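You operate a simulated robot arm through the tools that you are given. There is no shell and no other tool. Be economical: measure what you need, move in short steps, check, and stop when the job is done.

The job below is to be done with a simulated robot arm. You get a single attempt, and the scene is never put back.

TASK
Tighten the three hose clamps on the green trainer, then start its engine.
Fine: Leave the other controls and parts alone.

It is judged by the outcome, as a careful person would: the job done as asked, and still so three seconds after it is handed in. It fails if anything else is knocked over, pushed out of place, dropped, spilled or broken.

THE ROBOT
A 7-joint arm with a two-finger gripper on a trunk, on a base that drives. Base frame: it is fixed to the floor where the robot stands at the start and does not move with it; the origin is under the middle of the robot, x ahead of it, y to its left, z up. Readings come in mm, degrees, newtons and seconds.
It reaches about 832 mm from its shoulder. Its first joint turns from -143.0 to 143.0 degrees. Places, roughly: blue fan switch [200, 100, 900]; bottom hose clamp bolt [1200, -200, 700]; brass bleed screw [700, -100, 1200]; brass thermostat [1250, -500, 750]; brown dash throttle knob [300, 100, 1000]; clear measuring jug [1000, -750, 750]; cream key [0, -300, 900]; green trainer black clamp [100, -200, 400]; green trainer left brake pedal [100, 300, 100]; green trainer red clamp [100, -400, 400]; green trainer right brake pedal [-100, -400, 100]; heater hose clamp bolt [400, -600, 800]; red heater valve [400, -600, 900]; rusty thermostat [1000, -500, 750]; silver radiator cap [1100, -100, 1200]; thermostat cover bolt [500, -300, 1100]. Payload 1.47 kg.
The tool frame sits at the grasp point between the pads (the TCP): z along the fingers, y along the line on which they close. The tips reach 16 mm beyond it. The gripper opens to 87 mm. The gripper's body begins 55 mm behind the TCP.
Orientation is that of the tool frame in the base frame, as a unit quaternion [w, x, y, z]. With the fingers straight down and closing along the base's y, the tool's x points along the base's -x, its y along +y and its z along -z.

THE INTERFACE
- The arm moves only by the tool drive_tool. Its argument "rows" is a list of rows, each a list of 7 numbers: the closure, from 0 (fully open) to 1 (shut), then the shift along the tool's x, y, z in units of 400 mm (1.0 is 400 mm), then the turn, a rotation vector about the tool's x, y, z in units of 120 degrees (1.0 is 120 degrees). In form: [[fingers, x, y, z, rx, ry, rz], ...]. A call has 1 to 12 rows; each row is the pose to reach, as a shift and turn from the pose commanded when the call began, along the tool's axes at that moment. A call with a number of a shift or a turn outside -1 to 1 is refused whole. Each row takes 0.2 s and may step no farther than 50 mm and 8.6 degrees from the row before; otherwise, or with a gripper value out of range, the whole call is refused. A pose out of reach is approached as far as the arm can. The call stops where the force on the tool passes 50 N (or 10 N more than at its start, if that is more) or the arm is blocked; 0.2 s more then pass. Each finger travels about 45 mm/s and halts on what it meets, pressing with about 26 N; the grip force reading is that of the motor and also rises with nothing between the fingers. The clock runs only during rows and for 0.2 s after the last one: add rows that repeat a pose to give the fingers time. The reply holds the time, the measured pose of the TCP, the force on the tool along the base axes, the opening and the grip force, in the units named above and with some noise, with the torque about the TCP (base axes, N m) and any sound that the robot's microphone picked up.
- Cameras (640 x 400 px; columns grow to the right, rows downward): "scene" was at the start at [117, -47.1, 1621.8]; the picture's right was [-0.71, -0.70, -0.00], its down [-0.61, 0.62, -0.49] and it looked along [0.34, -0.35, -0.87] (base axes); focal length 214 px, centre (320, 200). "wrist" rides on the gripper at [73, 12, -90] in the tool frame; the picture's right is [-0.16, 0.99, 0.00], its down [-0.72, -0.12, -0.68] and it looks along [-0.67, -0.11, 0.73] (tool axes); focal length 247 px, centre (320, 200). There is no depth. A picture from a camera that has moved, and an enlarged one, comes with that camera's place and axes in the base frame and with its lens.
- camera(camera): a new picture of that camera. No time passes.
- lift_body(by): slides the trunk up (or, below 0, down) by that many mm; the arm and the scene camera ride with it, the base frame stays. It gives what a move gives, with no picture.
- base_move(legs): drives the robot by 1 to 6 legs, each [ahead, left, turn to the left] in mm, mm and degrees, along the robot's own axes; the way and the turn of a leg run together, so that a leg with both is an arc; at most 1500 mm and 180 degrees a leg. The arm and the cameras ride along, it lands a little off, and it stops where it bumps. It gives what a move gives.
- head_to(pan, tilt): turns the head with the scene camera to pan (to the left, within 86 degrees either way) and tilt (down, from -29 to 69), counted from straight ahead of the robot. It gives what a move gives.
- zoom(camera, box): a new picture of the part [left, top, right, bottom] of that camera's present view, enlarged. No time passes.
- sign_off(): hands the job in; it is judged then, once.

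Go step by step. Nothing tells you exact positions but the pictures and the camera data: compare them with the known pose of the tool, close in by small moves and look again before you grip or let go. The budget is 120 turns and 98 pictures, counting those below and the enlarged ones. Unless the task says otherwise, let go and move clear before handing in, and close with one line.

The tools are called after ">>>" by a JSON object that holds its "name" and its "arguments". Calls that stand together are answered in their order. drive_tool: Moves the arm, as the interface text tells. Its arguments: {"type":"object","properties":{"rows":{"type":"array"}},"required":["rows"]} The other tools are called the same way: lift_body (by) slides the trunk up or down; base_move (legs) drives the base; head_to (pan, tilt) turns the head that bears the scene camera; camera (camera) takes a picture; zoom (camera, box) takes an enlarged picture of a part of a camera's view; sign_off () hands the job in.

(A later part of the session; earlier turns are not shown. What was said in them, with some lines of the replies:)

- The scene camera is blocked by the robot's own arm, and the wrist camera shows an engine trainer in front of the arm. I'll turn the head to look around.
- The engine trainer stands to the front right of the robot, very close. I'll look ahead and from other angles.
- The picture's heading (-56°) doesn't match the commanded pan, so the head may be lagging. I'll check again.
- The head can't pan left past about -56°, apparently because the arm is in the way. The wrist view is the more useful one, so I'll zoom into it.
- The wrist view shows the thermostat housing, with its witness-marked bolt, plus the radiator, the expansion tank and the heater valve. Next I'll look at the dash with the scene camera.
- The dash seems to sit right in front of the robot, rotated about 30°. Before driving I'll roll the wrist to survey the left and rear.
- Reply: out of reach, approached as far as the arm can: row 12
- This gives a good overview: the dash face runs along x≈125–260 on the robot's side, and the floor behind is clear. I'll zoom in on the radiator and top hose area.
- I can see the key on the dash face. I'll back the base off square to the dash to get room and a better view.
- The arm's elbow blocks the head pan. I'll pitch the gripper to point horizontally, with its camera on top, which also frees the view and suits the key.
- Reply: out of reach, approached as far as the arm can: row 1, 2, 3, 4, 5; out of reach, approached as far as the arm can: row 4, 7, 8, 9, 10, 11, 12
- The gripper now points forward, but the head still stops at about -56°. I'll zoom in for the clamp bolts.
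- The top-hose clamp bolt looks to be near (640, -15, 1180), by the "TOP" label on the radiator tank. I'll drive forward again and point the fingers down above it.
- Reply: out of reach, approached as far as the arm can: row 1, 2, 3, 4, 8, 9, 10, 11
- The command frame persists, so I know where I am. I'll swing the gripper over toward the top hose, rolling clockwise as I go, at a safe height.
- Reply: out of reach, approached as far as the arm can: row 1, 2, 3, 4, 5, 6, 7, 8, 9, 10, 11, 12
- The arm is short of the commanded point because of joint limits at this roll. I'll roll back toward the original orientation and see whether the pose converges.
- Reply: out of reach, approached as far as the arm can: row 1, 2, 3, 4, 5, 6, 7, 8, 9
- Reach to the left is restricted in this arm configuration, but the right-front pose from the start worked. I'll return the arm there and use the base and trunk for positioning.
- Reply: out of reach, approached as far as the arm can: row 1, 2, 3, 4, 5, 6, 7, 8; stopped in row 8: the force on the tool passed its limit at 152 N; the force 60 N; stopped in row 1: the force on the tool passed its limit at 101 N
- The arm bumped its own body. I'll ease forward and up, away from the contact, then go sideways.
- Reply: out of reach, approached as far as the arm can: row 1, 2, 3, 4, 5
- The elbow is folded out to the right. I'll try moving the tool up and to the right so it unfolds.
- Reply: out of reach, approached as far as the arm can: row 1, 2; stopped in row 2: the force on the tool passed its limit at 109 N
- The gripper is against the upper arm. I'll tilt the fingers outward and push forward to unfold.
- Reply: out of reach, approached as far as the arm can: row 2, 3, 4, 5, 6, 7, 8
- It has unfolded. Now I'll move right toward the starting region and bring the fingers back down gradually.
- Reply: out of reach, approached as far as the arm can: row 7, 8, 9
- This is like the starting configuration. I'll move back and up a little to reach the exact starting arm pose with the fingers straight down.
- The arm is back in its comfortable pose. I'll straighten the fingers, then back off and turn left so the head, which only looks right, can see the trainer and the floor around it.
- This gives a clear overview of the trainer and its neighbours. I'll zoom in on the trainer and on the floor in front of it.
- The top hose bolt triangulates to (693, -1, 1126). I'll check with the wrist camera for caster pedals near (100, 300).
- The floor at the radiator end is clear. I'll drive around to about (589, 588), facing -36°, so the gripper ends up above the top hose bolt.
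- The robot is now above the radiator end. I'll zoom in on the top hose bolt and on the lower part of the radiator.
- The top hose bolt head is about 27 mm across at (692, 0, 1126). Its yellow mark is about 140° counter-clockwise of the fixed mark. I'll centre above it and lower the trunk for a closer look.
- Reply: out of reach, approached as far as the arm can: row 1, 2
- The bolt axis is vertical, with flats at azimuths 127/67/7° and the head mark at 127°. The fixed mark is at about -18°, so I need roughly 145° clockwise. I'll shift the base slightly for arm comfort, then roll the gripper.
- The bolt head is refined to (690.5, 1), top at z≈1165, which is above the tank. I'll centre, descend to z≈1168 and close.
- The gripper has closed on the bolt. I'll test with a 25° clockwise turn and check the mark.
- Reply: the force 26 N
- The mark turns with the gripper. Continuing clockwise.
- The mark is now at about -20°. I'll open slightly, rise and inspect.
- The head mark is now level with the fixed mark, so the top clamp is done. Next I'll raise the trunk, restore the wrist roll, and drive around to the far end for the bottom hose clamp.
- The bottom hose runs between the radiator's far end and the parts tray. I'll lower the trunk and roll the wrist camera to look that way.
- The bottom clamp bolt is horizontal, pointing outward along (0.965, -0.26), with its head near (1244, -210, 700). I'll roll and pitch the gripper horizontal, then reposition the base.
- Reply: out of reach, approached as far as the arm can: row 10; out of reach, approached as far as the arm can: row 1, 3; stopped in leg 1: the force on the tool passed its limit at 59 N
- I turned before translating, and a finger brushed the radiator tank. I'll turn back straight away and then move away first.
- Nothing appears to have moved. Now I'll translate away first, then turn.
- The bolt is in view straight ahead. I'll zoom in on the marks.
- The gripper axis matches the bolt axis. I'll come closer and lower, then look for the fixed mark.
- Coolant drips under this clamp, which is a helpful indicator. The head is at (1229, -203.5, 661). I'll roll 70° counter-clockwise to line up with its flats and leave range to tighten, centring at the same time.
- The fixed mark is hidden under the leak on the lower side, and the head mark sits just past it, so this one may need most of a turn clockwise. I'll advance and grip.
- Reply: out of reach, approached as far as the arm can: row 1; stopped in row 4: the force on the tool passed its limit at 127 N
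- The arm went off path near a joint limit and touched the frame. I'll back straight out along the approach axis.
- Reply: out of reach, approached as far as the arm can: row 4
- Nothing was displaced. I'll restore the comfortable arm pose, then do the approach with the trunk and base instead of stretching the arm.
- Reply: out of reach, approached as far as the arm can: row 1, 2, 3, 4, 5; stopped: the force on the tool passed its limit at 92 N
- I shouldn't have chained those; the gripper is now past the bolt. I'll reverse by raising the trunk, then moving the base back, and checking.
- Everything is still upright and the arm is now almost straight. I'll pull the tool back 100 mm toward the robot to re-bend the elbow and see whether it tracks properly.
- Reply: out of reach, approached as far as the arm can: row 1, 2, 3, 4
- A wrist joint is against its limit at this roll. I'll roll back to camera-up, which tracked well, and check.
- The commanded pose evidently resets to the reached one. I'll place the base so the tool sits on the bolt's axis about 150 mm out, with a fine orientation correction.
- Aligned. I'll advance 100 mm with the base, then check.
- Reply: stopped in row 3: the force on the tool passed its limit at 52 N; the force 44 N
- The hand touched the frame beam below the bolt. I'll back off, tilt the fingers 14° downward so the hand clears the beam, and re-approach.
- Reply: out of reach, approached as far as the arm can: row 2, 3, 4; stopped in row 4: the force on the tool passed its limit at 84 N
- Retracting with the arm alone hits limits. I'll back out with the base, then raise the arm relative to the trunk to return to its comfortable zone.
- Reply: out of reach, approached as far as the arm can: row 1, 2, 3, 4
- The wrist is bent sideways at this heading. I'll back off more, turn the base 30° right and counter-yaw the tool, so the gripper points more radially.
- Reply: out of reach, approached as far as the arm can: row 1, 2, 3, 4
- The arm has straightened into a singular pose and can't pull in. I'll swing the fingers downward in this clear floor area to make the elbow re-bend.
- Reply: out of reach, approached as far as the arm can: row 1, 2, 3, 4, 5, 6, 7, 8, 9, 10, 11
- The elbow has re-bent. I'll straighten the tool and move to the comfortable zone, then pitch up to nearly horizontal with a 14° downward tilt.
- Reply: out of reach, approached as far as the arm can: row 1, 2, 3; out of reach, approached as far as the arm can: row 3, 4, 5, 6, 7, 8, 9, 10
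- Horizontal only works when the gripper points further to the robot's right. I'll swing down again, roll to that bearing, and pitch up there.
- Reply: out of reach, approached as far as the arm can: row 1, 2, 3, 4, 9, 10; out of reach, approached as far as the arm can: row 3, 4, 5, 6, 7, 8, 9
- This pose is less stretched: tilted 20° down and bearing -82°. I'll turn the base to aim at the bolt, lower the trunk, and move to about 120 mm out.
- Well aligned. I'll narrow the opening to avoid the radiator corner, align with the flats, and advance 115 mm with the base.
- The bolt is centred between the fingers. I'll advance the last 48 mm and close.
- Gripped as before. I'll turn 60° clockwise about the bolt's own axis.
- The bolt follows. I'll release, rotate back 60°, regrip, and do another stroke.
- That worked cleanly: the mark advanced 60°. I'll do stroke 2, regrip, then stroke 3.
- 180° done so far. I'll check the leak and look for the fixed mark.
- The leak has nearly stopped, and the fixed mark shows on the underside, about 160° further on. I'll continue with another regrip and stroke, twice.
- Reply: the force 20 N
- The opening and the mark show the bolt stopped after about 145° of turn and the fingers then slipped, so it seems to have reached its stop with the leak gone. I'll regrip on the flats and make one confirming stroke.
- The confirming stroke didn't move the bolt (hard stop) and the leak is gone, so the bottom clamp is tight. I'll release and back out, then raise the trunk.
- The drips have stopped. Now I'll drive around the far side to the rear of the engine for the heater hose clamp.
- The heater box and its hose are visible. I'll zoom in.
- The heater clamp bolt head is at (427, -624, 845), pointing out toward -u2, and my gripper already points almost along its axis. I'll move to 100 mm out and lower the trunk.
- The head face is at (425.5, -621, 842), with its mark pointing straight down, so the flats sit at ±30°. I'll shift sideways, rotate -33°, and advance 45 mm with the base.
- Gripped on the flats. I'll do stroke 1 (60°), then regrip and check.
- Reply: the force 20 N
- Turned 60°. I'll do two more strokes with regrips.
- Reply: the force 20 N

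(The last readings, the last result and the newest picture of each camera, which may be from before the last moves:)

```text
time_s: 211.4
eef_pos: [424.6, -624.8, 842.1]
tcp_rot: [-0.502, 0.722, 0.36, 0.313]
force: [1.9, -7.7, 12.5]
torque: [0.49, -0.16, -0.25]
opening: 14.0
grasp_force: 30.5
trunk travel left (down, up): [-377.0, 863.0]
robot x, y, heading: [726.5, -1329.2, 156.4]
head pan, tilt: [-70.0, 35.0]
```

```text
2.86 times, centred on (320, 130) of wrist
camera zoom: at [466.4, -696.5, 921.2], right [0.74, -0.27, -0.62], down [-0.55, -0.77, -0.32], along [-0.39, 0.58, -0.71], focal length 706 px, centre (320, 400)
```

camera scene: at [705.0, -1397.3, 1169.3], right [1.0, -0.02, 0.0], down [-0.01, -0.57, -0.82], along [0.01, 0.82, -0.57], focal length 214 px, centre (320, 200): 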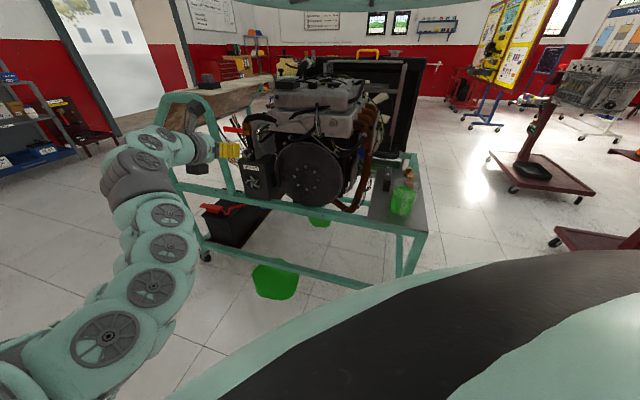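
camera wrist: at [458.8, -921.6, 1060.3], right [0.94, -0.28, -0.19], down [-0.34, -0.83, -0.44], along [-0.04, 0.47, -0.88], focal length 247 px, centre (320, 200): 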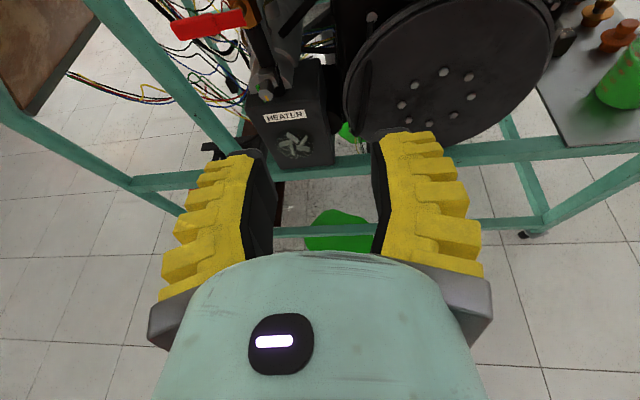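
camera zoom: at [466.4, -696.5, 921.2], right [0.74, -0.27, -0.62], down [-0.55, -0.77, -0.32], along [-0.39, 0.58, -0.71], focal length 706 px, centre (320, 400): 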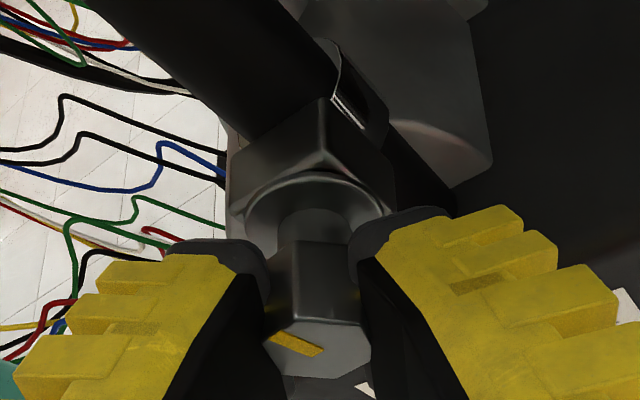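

The heater leak is gone too. I'll regrip and make one more stroke to confirm a hard stop.

>>> {"name": "drive_tool", "arguments": {"rows": [[0.6, 0, 0, 0, 0, 0, 0], [0.6, 0, 0, 0, 0, 0, 0], [0.6, 0, 0, 0, -0.025, 0, -0.0669], [0.6, 0, 0, 0, -0.05, 0, -0.1337], [0.6, 0, 0, 0, -0.075, 0, -0.2006], [0.6, 0, 0, 0, -0.1, 0, -0.2674], [0.6, 0, 0, 0, -0.125, 0, -0.3343], [0.6, 0, 0, 0, -0.15, 0, -0.4011], [0.6, 0, 0, 0, -0.175, 0, -0.468], [1, 0, 0, 0, -0.175, 0, -0.468], [1, 0, 0, 0, -0.175, 0, -0.468], [1, 0, 0, 0, -0.175, 0, -0.468]]}}

>>> {"name": "zoom", "arguments": {"camera": "wrist", "box": [220, 60, 420, 200]}}

>>> {"name": "drive_tool", "arguments": {"rows": [[1, 0, 0, 0, 0.022, 0, 0.0585], [1, 0, 0, 0, 0.044, 0, 0.117], [1, 0, 0, 0, 0.066, 0, 0.1755], [1, 0, 0, 0, 0.088, 0, 0.234], [1, 0, 0, 0, 0.109, 0, 0.2925]]}}

>>> {"name": "zoom", "arguments": {"camera": "wrist", "box": [220, 60, 420, 200]}}

```text
time_s: 214.0
eef_pos: [423.0, -623.1, 843.8]
tcp_rot: [-0.163, 0.544, 0.595, 0.569]
force: [-1.6, -1.1, 3.1]
torque: [0.24, -0.04, 0.06]
opening: 12.1
grasp_force: 31.2
trunk travel left (down, up): [-377.0, 863.0]
robot x, y, heading: [728.8, -1328.5, 156.7]
head pan, tilt: [-70.0, 35.0]
```

```text
2.86 times, centred on (320, 130) of wrist
camera zoom: at [368.7, -668.5, 933.7], right [0.88, -0.31, 0.37], down [-0.13, -0.89, -0.44], along [0.46, 0.34, -0.82], focal length 706 px, centre (320, 400)
```

zoom: 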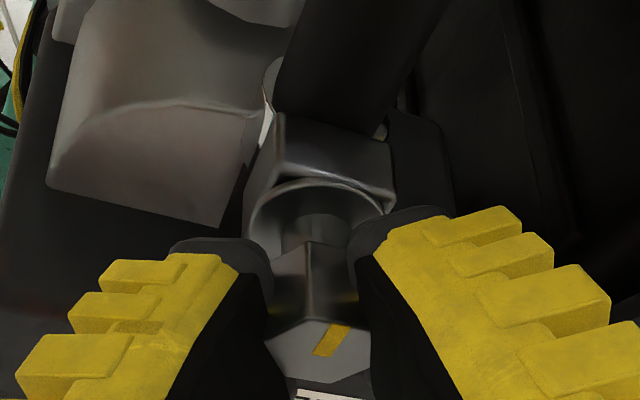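

```text
time_s: 215.2
eef_pos: [424.9, -622.8, 841.9]
tcp_rot: [-0.386, 0.676, 0.463, 0.424]
force: [-0.7, -3.3, 12.7]
torque: [0.26, -0.43, -0.17]
opening: 10.7
grasp_force: 30.0
trunk travel left (down, up): [-377.0, 863.0]
robot x, y, heading: [724.6, -1328.3, 156.5]
head pan, tilt: [-70.0, 35.0]
```

```text
2.86 times, centred on (320, 130) of wrist
camera zoom: at [432.2, -685.6, 938.9], right [0.91, -0.32, -0.28], down [-0.41, -0.81, -0.42], along [-0.09, 0.5, -0.86], focal length 706 px, centre (320, 400)
```

zoom: 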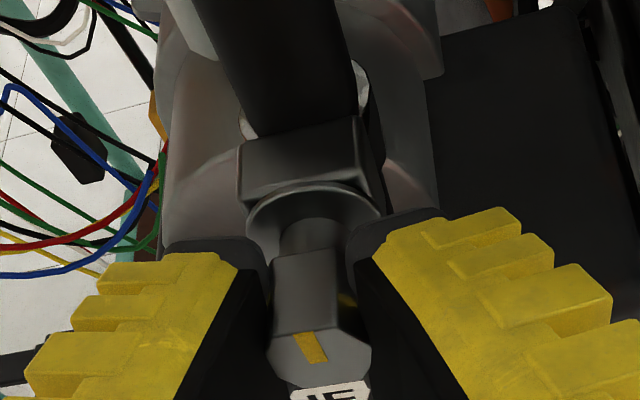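

There was no further movement, so the heater clamp is at its stop as well. I'll release, back out, raise the trunk and point the fingers down for a final check of the top clamp.

>>> {"name": "drive_tool", "arguments": {"rows": [[0.5, 0, 0, 0, 0, 0, 0], [0.5, 0, 0, 0, 0, 0, 0], [0.5, 0, 0, 0, 0, 0, 0]]}}

>>> {"name": "base_move", "arguments": {"legs": [[-19, 130, 0], [-60, 300, 0]]}}

>>> {"name": "lift_body", "arguments": {"by": 600}}

>>> {"name": "drive_tool", "arguments": {"rows": [[0, 0.02, 0, -0.01, 0, -0.06, 0], [0, 0.04, 0, -0.03, 0, -0.12, 0], [0, 0.06, 0, -0.05, 0, -0.18, 0], [0, 0.08, 0, -0.07, 0, -0.24, 0], [0, 0.1, 0, -0.09, 0, -0.3, 0], [0, 0.1, 0, -0.11, 0, -0.36, 0], [0, 0.1, 0, -0.13, 0, -0.42, 0], [0, 0.1, 0, -0.15, 0, -0.48, 0], [0, 0.1, 0, -0.15, 0, -0.54, 0], [0, 0.1, 0, -0.15, 0, -0.58, 0]]}}

```text
time_s: 216.0
eef_pos: [423.5, -624.3, 840.5]
tcp_rot: [-0.384, 0.677, 0.463, 0.423]
force: [0.7, -0.2, 0.1]
torque: [-0.02, 0.0, -0.01]
opening: 49.1
grasp_force: 4.2
trunk travel left (down, up): [-377.0, 863.0]
robot x, y, heading: [725.9, -1330.9, 156.5]
head pan, tilt: [-70.0, 35.0]
```

```text
time_s: 218.9
eef_pos: [326.4, -1048.3, 840.9]
tcp_rot: [-0.384, 0.677, 0.463, 0.423]
force: [-0.1, -0.6, -0.1]
torque: [0.01, -0.01, -0.01]
opening: 49.0
grasp_force: 3.5
trunk travel left (down, up): [-377.0, 863.0]
robot x, y, heading: [626.6, -1752.3, 156.5]
head pan, tilt: [-70.0, 35.0]
```

```text
refused: 600 is not a number from -400 to 400
```

```text
time_s: 221.2
eef_pos: [315.2, -1162.8, 858.9]
tcp_rot: [-0.083, 0.798, 0.597, -0.012]
force: [-0.6, -1.1, -0.7]
torque: [0.05, 0.04, -0.01]
opening: 87.2
grasp_force: 0.0
out of reach, approached as far as the arm can: row 7, 8, 9, 10
trunk travel left (down, up): [-377.0, 863.0]
robot x, y, heading: [627.1, -1751.8, 156.6]
head pan, tilt: [-70.0, 35.0]
```

The lift has a 400 mm limit per call. I'll lift in two steps, straighten the tool and roll it to the working bearing.

>>> {"name": "lift_body", "arguments": {"by": 400}}

>>> {"name": "lift_body", "arguments": {"by": 200}}

>>> {"name": "drive_tool", "arguments": {"rows": [[0, -0.009, 0.05, -0.01, -0.018, -0.01, 0], [0, -0.018, 0.1, -0.02, -0.035, -0.02, 0], [0, -0.026, 0.16, -0.03, -0.053, -0.03, 0], [0, -0.035, 0.21, -0.034, -0.07, -0.038, 0]]}}

>>> {"name": "drive_tool", "arguments": {"rows": [[0, 0, 0, 0, 0, 0, 0.07], [0, 0, 0, 0, 0, 0, 0.14], [0, 0, 0, 0, 0, 0, 0.21], [0, 0, 0, 0, 0, 0, 0.28], [0, 0, 0, 0, 0, 0, 0.35], [0, 0, 0, 0, 0, 0, 0.42], [0, 0, 0, 0, 0, 0, 0.49], [0, 0, 0, 0, 0, 0, 0.56], [0, 0, 0, 0, 0, 0, 0.63], [0, 0, 0, 0, 0, 0, 0.7], [0, 0, 0, 0, 0, 0, 0.77], [0, 0, 0, 0, 0, 0, 0.84]]}}

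```text
time_s: 225.0
eef_pos: [317.1, -1160.7, 1259.6]
tcp_rot: [-0.082, 0.798, 0.597, -0.011]
force: [1.0, 0.2, -0.5]
torque: [0.02, 0.01, 0.03]
opening: 87.0
grasp_force: 0.1
trunk travel left (down, up): [-777.0, 463.0]
robot x, y, heading: [628.4, -1756.2, 156.5]
head pan, tilt: [-70.0, 35.0]
```

```text
time_s: 227.2
eef_pos: [316.8, -1161.1, 1459.3]
tcp_rot: [-0.083, 0.797, 0.598, -0.011]
force: [-0.3, -0.3, 0.0]
torque: [0.01, -0.04, -0.02]
opening: 87.0
grasp_force: 0.2
trunk travel left (down, up): [-977.0, 263.0]
robot x, y, heading: [623.7, -1753.5, 156.4]
head pan, tilt: [-70.0, 35.0]
```

```text
time_s: 228.2
eef_pos: [373.7, -1180.6, 1460.2]
tcp_rot: [-0.005, 0.801, 0.599, 0.0]
force: [-0.4, 0.3, 0.1]
torque: [0.02, -0.03, 0.01]
opening: 87.0
grasp_force: 0.0
out of reach, approached as far as the arm can: row 3, 4
trunk travel left (down, up): [-977.0, 263.0]
robot x, y, heading: [628.2, -1751.4, 156.1]
head pan, tilt: [-70.0, 35.0]
```

```text
time_s: 230.8
eef_pos: [374.8, -1180.6, 1462.2]
tcp_rot: [-0.002, 0.972, -0.236, 0.001]
force: [0.4, 0.1, 0.0]
torque: [0.04, 0.02, -0.01]
opening: 87.1
grasp_force: 0.0
trunk travel left (down, up): [-977.0, 263.0]
robot x, y, heading: [626.3, -1751.5, 156.2]
head pan, tilt: [-70.0, 35.0]
```

Ready. Now I'll drive around the west side to the radiator end and turn to the earlier heading.

>>> {"name": "base_move", "arguments": {"legs": [[1113, 217, 0], [363, -823, 0], [363, -823, 0], [-192, -456, 0], [-656, -262, 0], [0, 0, 165.4]]}}

>>> {"name": "camera", "arguments": {"camera": "wrist"}}

```text
time_s: 257.8
eef_pos: [610.7, 24.1, 1461.7]
tcp_rot: [-0.001, 0.351, 0.936, -0.002]
force: [-1.0, -0.9, 0.0]
torque: [0.02, 0.03, 0.0]
opening: 86.9
grasp_force: 0.0
trunk travel left (down, up): [-977.0, 263.0]
robot x, y, heading: [501.0, 640.0, -37.6]
head pan, tilt: [-70.0, 35.0]
```

```text
9 pictures are left
camera wrist: at [564.1, 82.9, 1550.4], right [0.77, 0.64, 0.0], down [0.47, -0.56, 0.68], along [0.43, -0.52, -0.73], focal length 247 px, centre (320, 200)
```

wrist: 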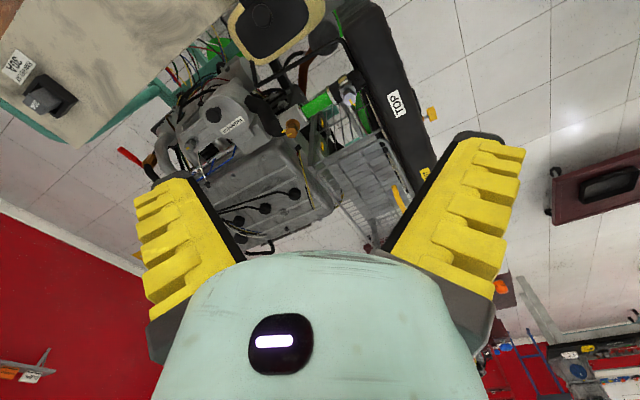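

>>> {"name": "base_move", "arguments": {"legs": [[78, 30, 0]]}}

>>> {"name": "lift_body", "arguments": {"by": -235}}

>>> {"name": "zoom", "arguments": {"camera": "wrist", "box": [220, 40, 420, 180]}}

```text
time_s: 258.9
eef_pos: [690.4, 0.6, 1462.3]
tcp_rot: [0.0, 0.352, 0.936, -0.001]
force: [0.6, 0.0, 0.1]
torque: [-0.02, -0.03, 0.02]
opening: 87.1
grasp_force: 0.0
trunk travel left (down, up): [-977.0, 263.0]
robot x, y, heading: [585.1, 616.2, -37.6]
head pan, tilt: [-70.0, 35.0]
```

```text
time_s: 261.4
eef_pos: [690.5, 0.6, 1226.8]
tcp_rot: [-0.001, 0.351, 0.936, -0.001]
force: [0.2, -0.5, -0.6]
torque: [-0.01, -0.01, 0.03]
opening: 87.1
grasp_force: 0.0
trunk travel left (down, up): [-742.0, 498.0]
robot x, y, heading: [584.0, 616.4, -37.1]
head pan, tilt: [-70.0, 35.0]
```

```text
2.86 times, centred on (320, 110) of wrist
camera zoom: at [644.4, 58.5, 1315.5], right [0.77, 0.64, 0.0], down [0.47, -0.56, 0.68], along [0.43, -0.52, -0.73], focal length 706 px, centre (320, 457)
```

zoom: 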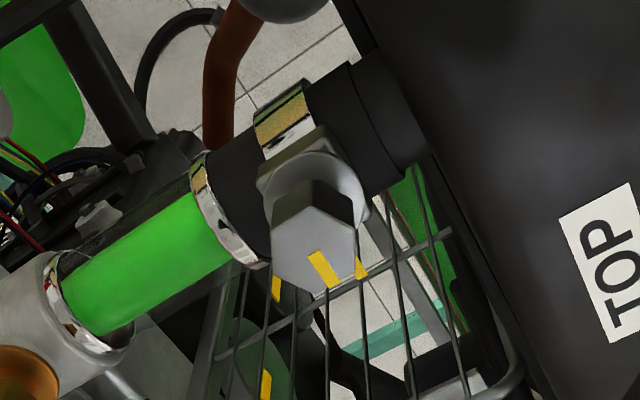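

The top bolt's mark is in line with the fixed one and no drip is visible. I'll grip once more for a confirming turn.

>>> {"name": "drive_tool", "arguments": {"rows": [[0.5, 0, 0, 0.03, 0, 0, 0], [0.5, 0, 0, 0.09, 0, 0, 0], [0.5, 0, 0, 0.144, 0, 0, 0], [0.75, 0, 0, 0.144, 0, 0, 0], [1, 0, 0, 0.144, 0, 0, 0], [1, 0, 0, 0.144, 0, 0, 0], [1, 0, 0, 0.144, 0, 0, 0.06], [1, 0, 0, 0.144, 0, 0, 0.12], [1, 0, 0, 0.144, 0, 0, 0.18], [1, 0, 0, 0.144, 0, 0, 0.24], [1, 0, 0, 0.144, 0, 0, 0.3]]}}

>>> {"name": "zoom", "arguments": {"camera": "wrist", "box": [220, 60, 420, 200]}}

```text
time_s: 263.8
eef_pos: [690.5, -0.6, 1170.9]
tcp_rot: [0.001, 0.624, 0.782, -0.003]
force: [-2.1, -13.1, 1.4]
torque: [-0.18, 0.0, 0.07]
opening: 7.5
grasp_force: 29.7
trunk travel left (down, up): [-742.0, 498.0]
robot x, y, heading: [582.0, 621.3, -37.3]
head pan, tilt: [-70.0, 35.0]
```

```text
2.86 times, centred on (320, 130) of wrist
camera zoom: at [686.2, 74.4, 1258.9], right [1.0, 0.06, 0.0], down [0.05, -0.73, 0.68], along [0.04, -0.68, -0.73], focal length 706 px, centre (320, 400)
```

zoom: 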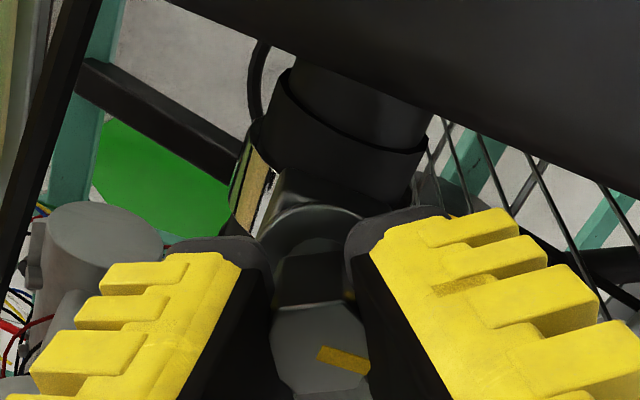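

The top bolt didn't move under the extra turn, so all three clamps are at their stops. I'll release, rise, and drive to the dash side for the key.

>>> {"name": "drive_tool", "arguments": {"rows": [[0.5, 0, 0, 0, 0, 0, 0], [0.5, 0, 0, 0, 0, 0, 0], [0.5, 0, 0, -0.08, 0, 0, 0], [0.5, 0, 0, -0.15, 0, 0, 0]]}}

>>> {"name": "lift_body", "arguments": {"by": 235}}

>>> {"name": "drive_tool", "arguments": {"rows": [[0, 0, 0, 0, 0, 0, -0.07], [0, 0, 0, 0, 0, 0, -0.14], [0, 0, 0, 0, 0, 0, -0.21], [0, 0, 0, 0, 0, 0, -0.28], [0, 0, 0, 0, 0, 0, -0.35], [0, 0, 0, 0, 0, 0, -0.42], [0, 0, 0, 0, 0, 0, -0.49], [0, 0, 0, 0, 0, 0, -0.56], [0, 0, 0, 0, 0, 0, -0.63], [0, 0, 0, 0, 0, 0, -0.7], [0, 0, 0, 0, 0, 0, -0.77], [0, 0, 0, 0, 0, 0, -0.84]]}}

>>> {"name": "drive_tool", "arguments": {"rows": [[0, 0, 0, 0, 0, 0, -0.07], [0, 0, 0, 0, 0, 0, -0.14], [0, 0, 0, 0, 0, 0, -0.21], [0, 0, 0, 0, 0, 0, -0.28], [0, 0, 0, 0, 0, 0, -0.3]]}}

>>> {"name": "base_move", "arguments": {"legs": [[-569, -408, 0], [-80, -489, 0], [340, -859, 0], [0, 0, 102]]}}

```text
time_s: 264.8
eef_pos: [691.6, 1.6, 1229.7]
tcp_rot: [-0.001, 0.623, 0.782, -0.002]
force: [0.0, 0.0, 0.4]
torque: [0.01, 0.0, 0.03]
opening: 49.2
grasp_force: 4.4
trunk travel left (down, up): [-742.0, 498.0]
robot x, y, heading: [581.4, 623.3, -37.5]
head pan, tilt: [-70.0, 35.0]
```

```text
time_s: 267.2
eef_pos: [690.6, 1.5, 1463.6]
tcp_rot: [0.0, 0.623, 0.782, -0.003]
force: [0.2, 0.2, 0.7]
torque: [0.0, 0.01, -0.03]
opening: 49.3
grasp_force: 4.8
trunk travel left (down, up): [-977.0, 263.0]
robot x, y, heading: [583.9, 619.1, -37.7]
head pan, tilt: [-70.0, 35.0]
```

```text
time_s: 269.8
eef_pos: [689.8, 3.0, 1464.2]
tcp_rot: [-0.001, -0.206, 0.979, 0.0]
force: [0.0, 0.7, -0.3]
torque: [0.03, 0.03, -0.01]
opening: 87.1
grasp_force: 0.1
trunk travel left (down, up): [-977.0, 263.0]
robot x, y, heading: [587.5, 616.2, -37.5]
head pan, tilt: [-70.0, 35.0]
```

```text
time_s: 271.0
eef_pos: [691.0, 1.2, 1463.8]
tcp_rot: [-0.001, -0.499, 0.867, -0.001]
force: [-0.1, 0.3, -0.6]
torque: [-0.01, 0.0, -0.01]
opening: 86.8
grasp_force: 0.0
trunk travel left (down, up): [-977.0, 263.0]
robot x, y, heading: [581.4, 618.9, -37.6]
head pan, tilt: [-70.0, 35.0]
```

```text
time_s: 286.2
eef_pos: [-142.1, -331.6, 1464.0]
tcp_rot: [0.001, 0.99, -0.14, 0.001]
force: [0.7, -0.5, 0.5]
torque: [-0.02, -0.02, 0.03]
opening: 87.0
grasp_force: 0.1
trunk travel left (down, up): [-977.0, 263.0]
robot x, y, heading: [-713.7, -587.3, 66.7]
head pan, tilt: [-70.0, 35.0]
```

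The tool is now west of the key, ready to pitch toward the dash. I'll pitch 52°, lower the trunk, and look.

>>> {"name": "drive_tool", "arguments": {"rows": [[0, 0, 0, 0, 0, 0.065, 0], [0, 0, 0, 0, 0, 0.13, 0], [0, 0, 0, 0, 0, 0.195, 0], [0, 0, 0, 0, 0, 0.26, 0], [0, 0, 0, 0, 0, 0.325, 0], [0, 0, 0, 0, 0, 0.39, 0], [0, 0, 0, 0, 0, 0.433, 0]]}}

>>> {"name": "lift_body", "arguments": {"by": -390}}

>>> {"name": "camera", "arguments": {"camera": "wrist"}}

```text
time_s: 287.8
eef_pos: [-141.3, -331.2, 1464.2]
tcp_rot: [0.062, 0.889, -0.125, 0.436]
force: [0.7, -1.4, -0.8]
torque: [0.0, -0.02, 0.01]
opening: 87.2
grasp_force: 0.2
out of reach, approached as far as the arm can: row 1, 2, 3, 4, 5
trunk travel left (down, up): [-977.0, 263.0]
robot x, y, heading: [-715.0, -591.0, 67.1]
head pan, tilt: [-70.0, 35.0]
```

```text
time_s: 291.5
eef_pos: [-141.0, -330.4, 1075.3]
tcp_rot: [0.062, 0.889, -0.126, 0.435]
force: [-0.4, 0.2, 0.7]
torque: [0.03, -0.01, -0.02]
opening: 86.8
grasp_force: 0.0
trunk travel left (down, up): [-587.0, 653.0]
robot x, y, heading: [-714.4, -587.1, 66.4]
head pan, tilt: [-70.0, 35.0]
```

```text
6 pictures are left
camera wrist: at [-168.8, -334.1, 1186.6], right [-0.37, -0.92, -0.12], down [-0.91, 0.38, -0.15], along [0.19, 0.06, -0.98], focal length 247 px, centre (320, 200)
```

wrist: 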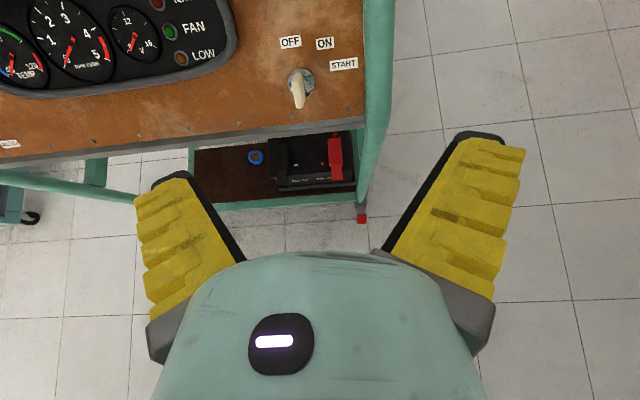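

The key is visible, with OFF, ON and START arranged clockwise. I'll zoom in on it.

>>> {"name": "zoom", "arguments": {"camera": "wrist", "box": [260, 30, 370, 115]}}

```text
4.71 times, centred on (315, 72) of wrist
camera zoom: at [-168.8, -334.1, 1186.6], right [-0.37, -0.92, -0.12], down [-0.91, 0.38, -0.15], along [0.19, 0.06, -0.98], focal length 1162 px, centre (344, 800)
```

zoom: 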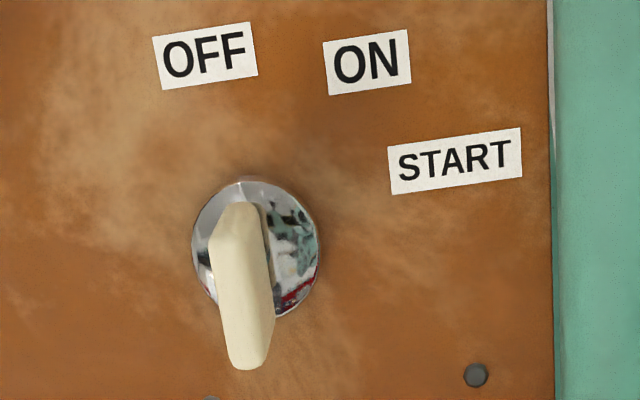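

The key is at OFF, with its bow centre at about (22, -342, 908) and its axis matching my tool direction. ON is about 45° clockwise and START about 78°. I'll move to 80 mm out using base and trunk.

>>> {"name": "drive_tool", "arguments": {"rows": [[0.5, 0, 0, 0, 0, 0, 0], [0.5, 0, 0, 0, 0, 0, 0]]}}

>>> {"name": "base_move", "arguments": {"legs": [[46, -91, 0]]}}

>>> {"name": "lift_body", "arguments": {"by": -118}}

>>> {"name": "camera", "arguments": {"camera": "wrist"}}

```text
time_s: 292.1
eef_pos: [-141.4, -331.0, 1074.5]
tcp_rot: [0.063, 0.889, -0.126, 0.435]
force: [-0.5, 0.2, -0.6]
torque: [0.0, 0.02, -0.01]
opening: 49.0
grasp_force: 4.2
trunk travel left (down, up): [-587.0, 653.0]
robot x, y, heading: [-714.4, -586.8, 66.7]
head pan, tilt: [-70.0, 35.0]
```

```text
time_s: 293.3
eef_pos: [-38.4, -325.6, 1074.5]
tcp_rot: [0.062, 0.889, -0.127, 0.436]
force: [-0.3, -0.5, 0.0]
torque: [0.01, 0.02, -0.02]
opening: 49.3
grasp_force: 3.8
trunk travel left (down, up): [-587.0, 653.0]
robot x, y, heading: [-613.2, -578.6, 66.5]
head pan, tilt: [-70.0, 35.0]
```

```text
time_s: 294.8
eef_pos: [-38.8, -325.1, 957.0]
tcp_rot: [0.062, 0.889, -0.126, 0.436]
force: [-0.6, 0.2, -1.3]
torque: [0.0, -0.01, 0.03]
opening: 49.1
grasp_force: 3.9
trunk travel left (down, up): [-469.0, 771.0]
robot x, y, heading: [-611.4, -578.8, 66.2]
head pan, tilt: [-70.0, 35.0]
```

```text
4 pictures are left
camera wrist: at [-66.0, -328.2, 1068.7], right [-0.37, -0.92, -0.12], down [-0.91, 0.38, -0.15], along [0.19, 0.06, -0.98], focal length 247 px, centre (320, 200)
```

wrist: 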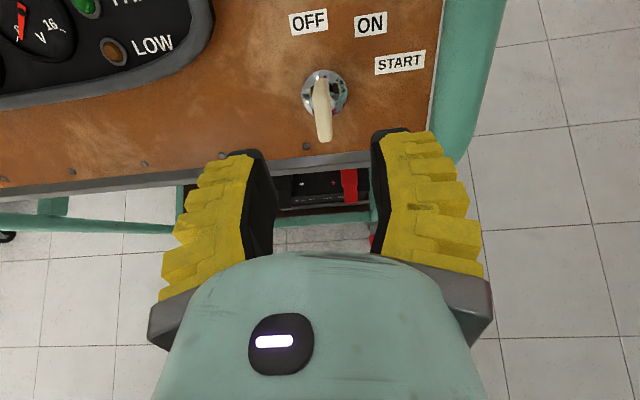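

The triangulation is confirmed at (22, -342, 909), centred between the fingers. I'll advance 79 mm and close on the key bow.

>>> {"name": "drive_tool", "arguments": {"rows": [[0.5, 0, 0, 0.07, 0, 0, 0], [0.5, 0.001, -0.002, 0.14, 0, 0, 0], [0.5, 0.002, -0.002, 0.195, 0, 0, 0], [0.75, 0.002, -0.002, 0.195, 0, 0, 0], [1, 0.002, -0.002, 0.195, 0, 0, 0], [1, 0.002, -0.002, 0.195, 0, 0, 0], [1, 0.002, -0.002, 0.195, 0, 0, 0]]}}

```text
time_s: 296.4
eef_pos: [20.5, -344.7, 910.2]
tcp_rot: [0.064, 0.889, -0.127, 0.435]
force: [-8.8, -7.8, 7.8]
torque: [0.32, 0.47, -0.23]
opening: 5.9
grasp_force: 29.5
trunk travel left (down, up): [-469.0, 771.0]
robot x, y, heading: [-609.9, -580.6, 66.5]
head pan, tilt: [-70.0, 35.0]
```

The key is gripped on its axis. I'll turn it clockwise through ON to START and hold, listening for the engine.

>>> {"name": "drive_tool", "arguments": {"rows": [[1, 0, 0, 0, 0, 0, 0.065], [1, 0, 0, 0, 0, 0, 0.13], [1, 0, 0, 0, 0, 0, 0.195], [1, 0, 0, 0, 0, 0, 0.26], [1, 0, 0, 0, 0, 0, 0.325], [1, 0, 0, 0, 0, 0, 0.39], [1, 0, 0, 0, 0, 0, 0.455], [1, 0, 0, 0, 0, 0, 0.52], [1, 0, 0, 0, 0, 0, 0.585], [1, 0, 0, 0, 0, 0, 0.65], [1, 0, 0, 0, 0, 0, 0.68], [1, 0, 0, 0, 0, 0, 0.68]]}}

```text
time_s: 299.0
eef_pos: [22.6, -343.0, 909.8]
tcp_rot: [0.238, -0.591, 0.676, -0.37]
force: [-2.3, -6.1, 8.3]
torque: [-0.52, 0.12, 0.17]
opening: 6.2
grasp_force: 30.0
trunk travel left (down, up): [-469.0, 771.0]
robot x, y, heading: [-610.7, -583.7, 66.9]
head pan, tilt: [-70.0, 35.0]
```

No sound yet. I'll hold at START a little longer.

>>> {"name": "drive_tool", "arguments": {"rows": [[1, 0, 0, 0, 0, 0, 0.03], [1, 0, 0, 0, 0, 0, 0.04], [1, 0, 0, 0, 0, 0, 0.04], [1, 0, 0, 0, 0, 0, 0.04], [1, 0, 0, 0, 0, 0, 0.04], [1, 0, 0, 0, 0, 0, 0.04], [1, 0, 0, 0, 0, 0, 0.04], [1, 0, 0, 0, 0, 0, 0.04]]}}

>>> {"name": "camera", "arguments": {"camera": "wrist"}}

```text
time_s: 300.8
eef_pos: [22.7, -342.7, 910.0]
tcp_rot: [0.253, -0.563, 0.7, -0.359]
force: [-1.5, -1.6, 6.0]
torque: [-0.45, 0.12, 0.29]
opening: 6.2
grasp_force: 30.5
trunk travel left (down, up): [-469.0, 771.0]
robot x, y, heading: [-609.5, -583.7, 66.4]
head pan, tilt: [-70.0, 35.0]
```

```text
3 pictures are left
camera wrist: at [-69.5, -390.6, 958.3], right [-0.56, 0.26, -0.79], down [-0.27, 0.84, 0.47], along [0.78, 0.48, -0.4], focal length 247 px, centre (320, 200)
```

wrist: 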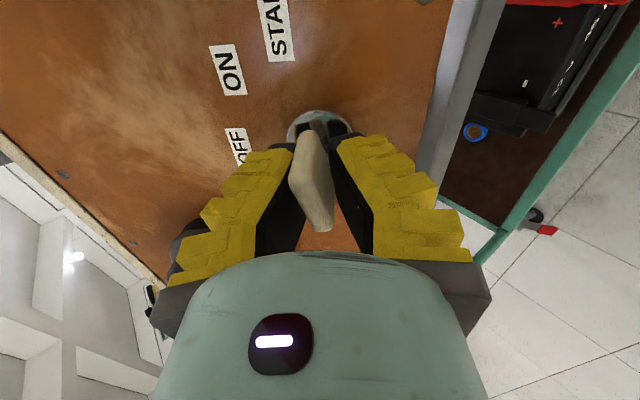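

The key is at START but I heard nothing. I'll bring it back to ON, release, and look at the gauges and lamps.

>>> {"name": "drive_tool", "arguments": {"rows": [[1, 0, 0, 0, 0, 0, -0.06], [1, 0, 0, 0, 0, 0, -0.12], [1, 0, 0, 0, 0, 0, -0.18], [1, 0, 0, 0, 0, 0, -0.24], [1, 0, 0, 0, 0, 0, -0.3], [1, 0, 0, 0, 0, 0, -0.34], [1, 0, 0, 0, 0, 0, -0.34]]}}

>>> {"name": "drive_tool", "arguments": {"rows": [[0.5, 0, 0, 0, 0, 0, 0], [0.5, 0, 0, 0, 0, 0, 0], [0.5, 0, 0, -0.07, 0, 0, 0], [0.5, 0, 0, -0.14, 0, 0, -0.06], [0.5, 0, 0, -0.2, 0, 0, -0.13], [0.5, 0, 0, -0.25, 0, 0, -0.2], [0.5, 0, 0, -0.3, 0, 0, -0.27], [0.5, 0, 0, -0.35, 0, 0, -0.34], [0.5, 0, 0, -0.4, 0, 0, -0.38]]}}

>>> {"name": "camera", "arguments": {"camera": "wrist"}}

```text
time_s: 302.4
eef_pos: [21.5, -342.4, 908.2]
tcp_rot: [-0.111, 0.772, -0.46, 0.425]
force: [1.9, 0.2, -5.1]
torque: [0.3, 0.29, 0.24]
opening: 6.0
grasp_force: 29.9
trunk travel left (down, up): [-469.0, 771.0]
robot x, y, heading: [-611.5, -582.6, 66.4]
head pan, tilt: [-70.0, 35.0]
```

```text
time_s: 304.4
eef_pos: [-87.7, -362.3, 977.2]
tcp_rot: [0.061, 0.889, -0.124, 0.437]
force: [-0.2, -0.8, 0.0]
torque: [-0.03, 0.01, -0.01]
opening: 49.2
grasp_force: 3.5
out of reach, approached as far as the arm can: row 6, 7, 8, 9
trunk travel left (down, up): [-469.0, 771.0]
robot x, y, heading: [-609.8, -579.4, 66.7]
head pan, tilt: [-70.0, 35.0]
```

```text
2 pictures are left
camera wrist: at [-116.4, -364.8, 1089.4], right [-0.36, -0.92, -0.13], down [-0.91, 0.38, -0.16], along [0.19, 0.06, -0.98], focal length 247 px, centre (320, 200)
```

wrist: 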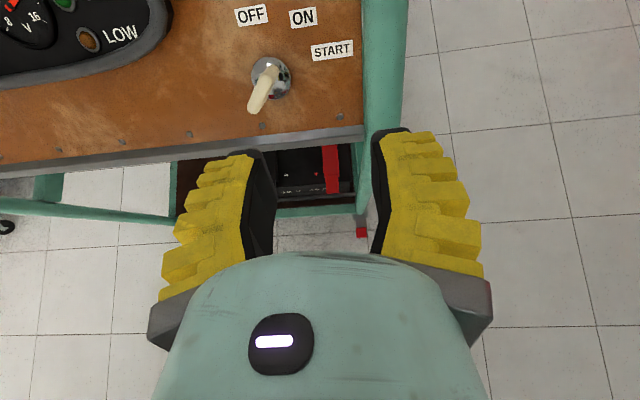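

The key rests at ON. I'll use the head camera, which faces the dash, to read the tachometer and lamps.

>>> {"name": "zoom", "arguments": {"camera": "scene", "box": [40, 30, 340, 220]}}

```text
2.11 times, centred on (190, 125) of scene
camera zoom: at [-494.6, -523.2, 1147.2], right [-0.06, -1.0, 0.0], down [-0.57, 0.03, -0.82], along [0.82, -0.05, -0.57], focal length 452 px, centre (594, 358)
```

zoom: 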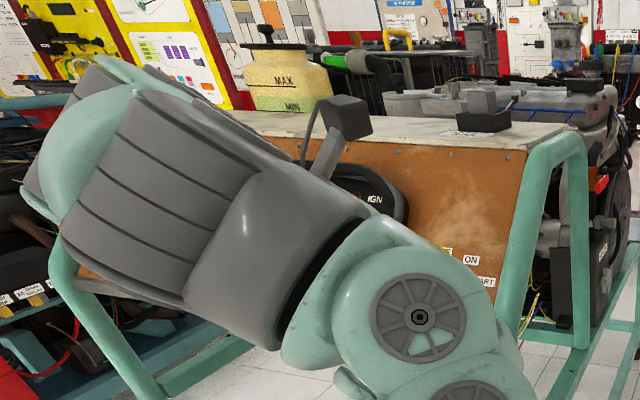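

The arm hides the gauges from the head. I'll shift the wrist camera so my last picture shows the tachometer, lamps and key together.

>>> {"name": "base_move", "arguments": {"legs": [[77, 99, 0]]}}

>>> {"name": "lift_body", "arguments": {"by": 210}}

>>> {"name": "zoom", "arguments": {"camera": "wrist", "box": [80, 0, 400, 200]}}

```text
time_s: 305.6
eef_pos: [-148.5, -247.6, 977.3]
tcp_rot: [0.059, 0.889, -0.125, 0.437]
force: [-0.1, -0.4, 0.0]
torque: [0.0, 0.0, -0.03]
opening: 49.1
grasp_force: 3.7
trunk travel left (down, up): [-469.0, 771.0]
robot x, y, heading: [-672.7, -473.0, 66.5]
head pan, tilt: [-70.0, 35.0]
```

```text
time_s: 307.9
eef_pos: [-148.3, -248.7, 1187.8]
tcp_rot: [0.059, 0.889, -0.124, 0.437]
force: [0.6, 0.0, -0.7]
torque: [-0.01, 0.03, 0.0]
opening: 49.1
grasp_force: 4.0
trunk travel left (down, up): [-679.0, 561.0]
robot x, y, heading: [-672.8, -468.3, 66.8]
head pan, tilt: [-70.0, 35.0]
```

```text
2.00 times, centred on (240, 100) of wrist
camera zoom: at [-176.6, -252.4, 1299.6], right [-0.36, -0.92, -0.13], down [-0.91, 0.38, -0.16], along [0.19, 0.06, -0.98], focal length 494 px, centre (480, 400)
```

zoom: 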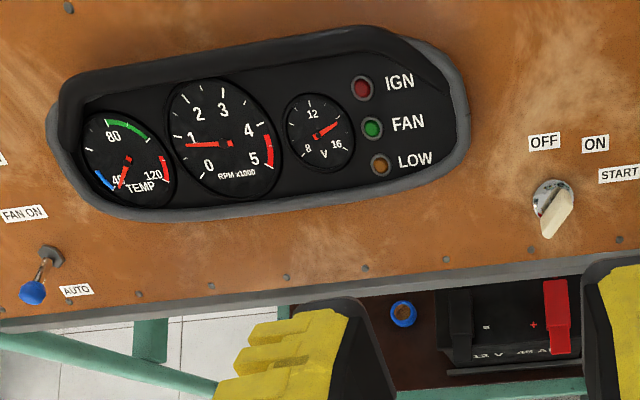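

The tachometer reads about 900 rpm and the voltmeter about 14 V with the key at ON, so the engine is running. All three clamps are at their stops and the gripper is clear, so I'm handing the job in.

>>> {"name": "sign_off", "arguments": {}}

```text
The job is handed in.
```

The top, bottom and heater hose clamps on the green trainer are tight and the leaks have stopped. The engine is running at about 900 rpm with the key at ON. Along the way the gripper bumped the radiator tank, the trolley frame and something near the bottom hose; nothing looked moved or damaged afterwards.
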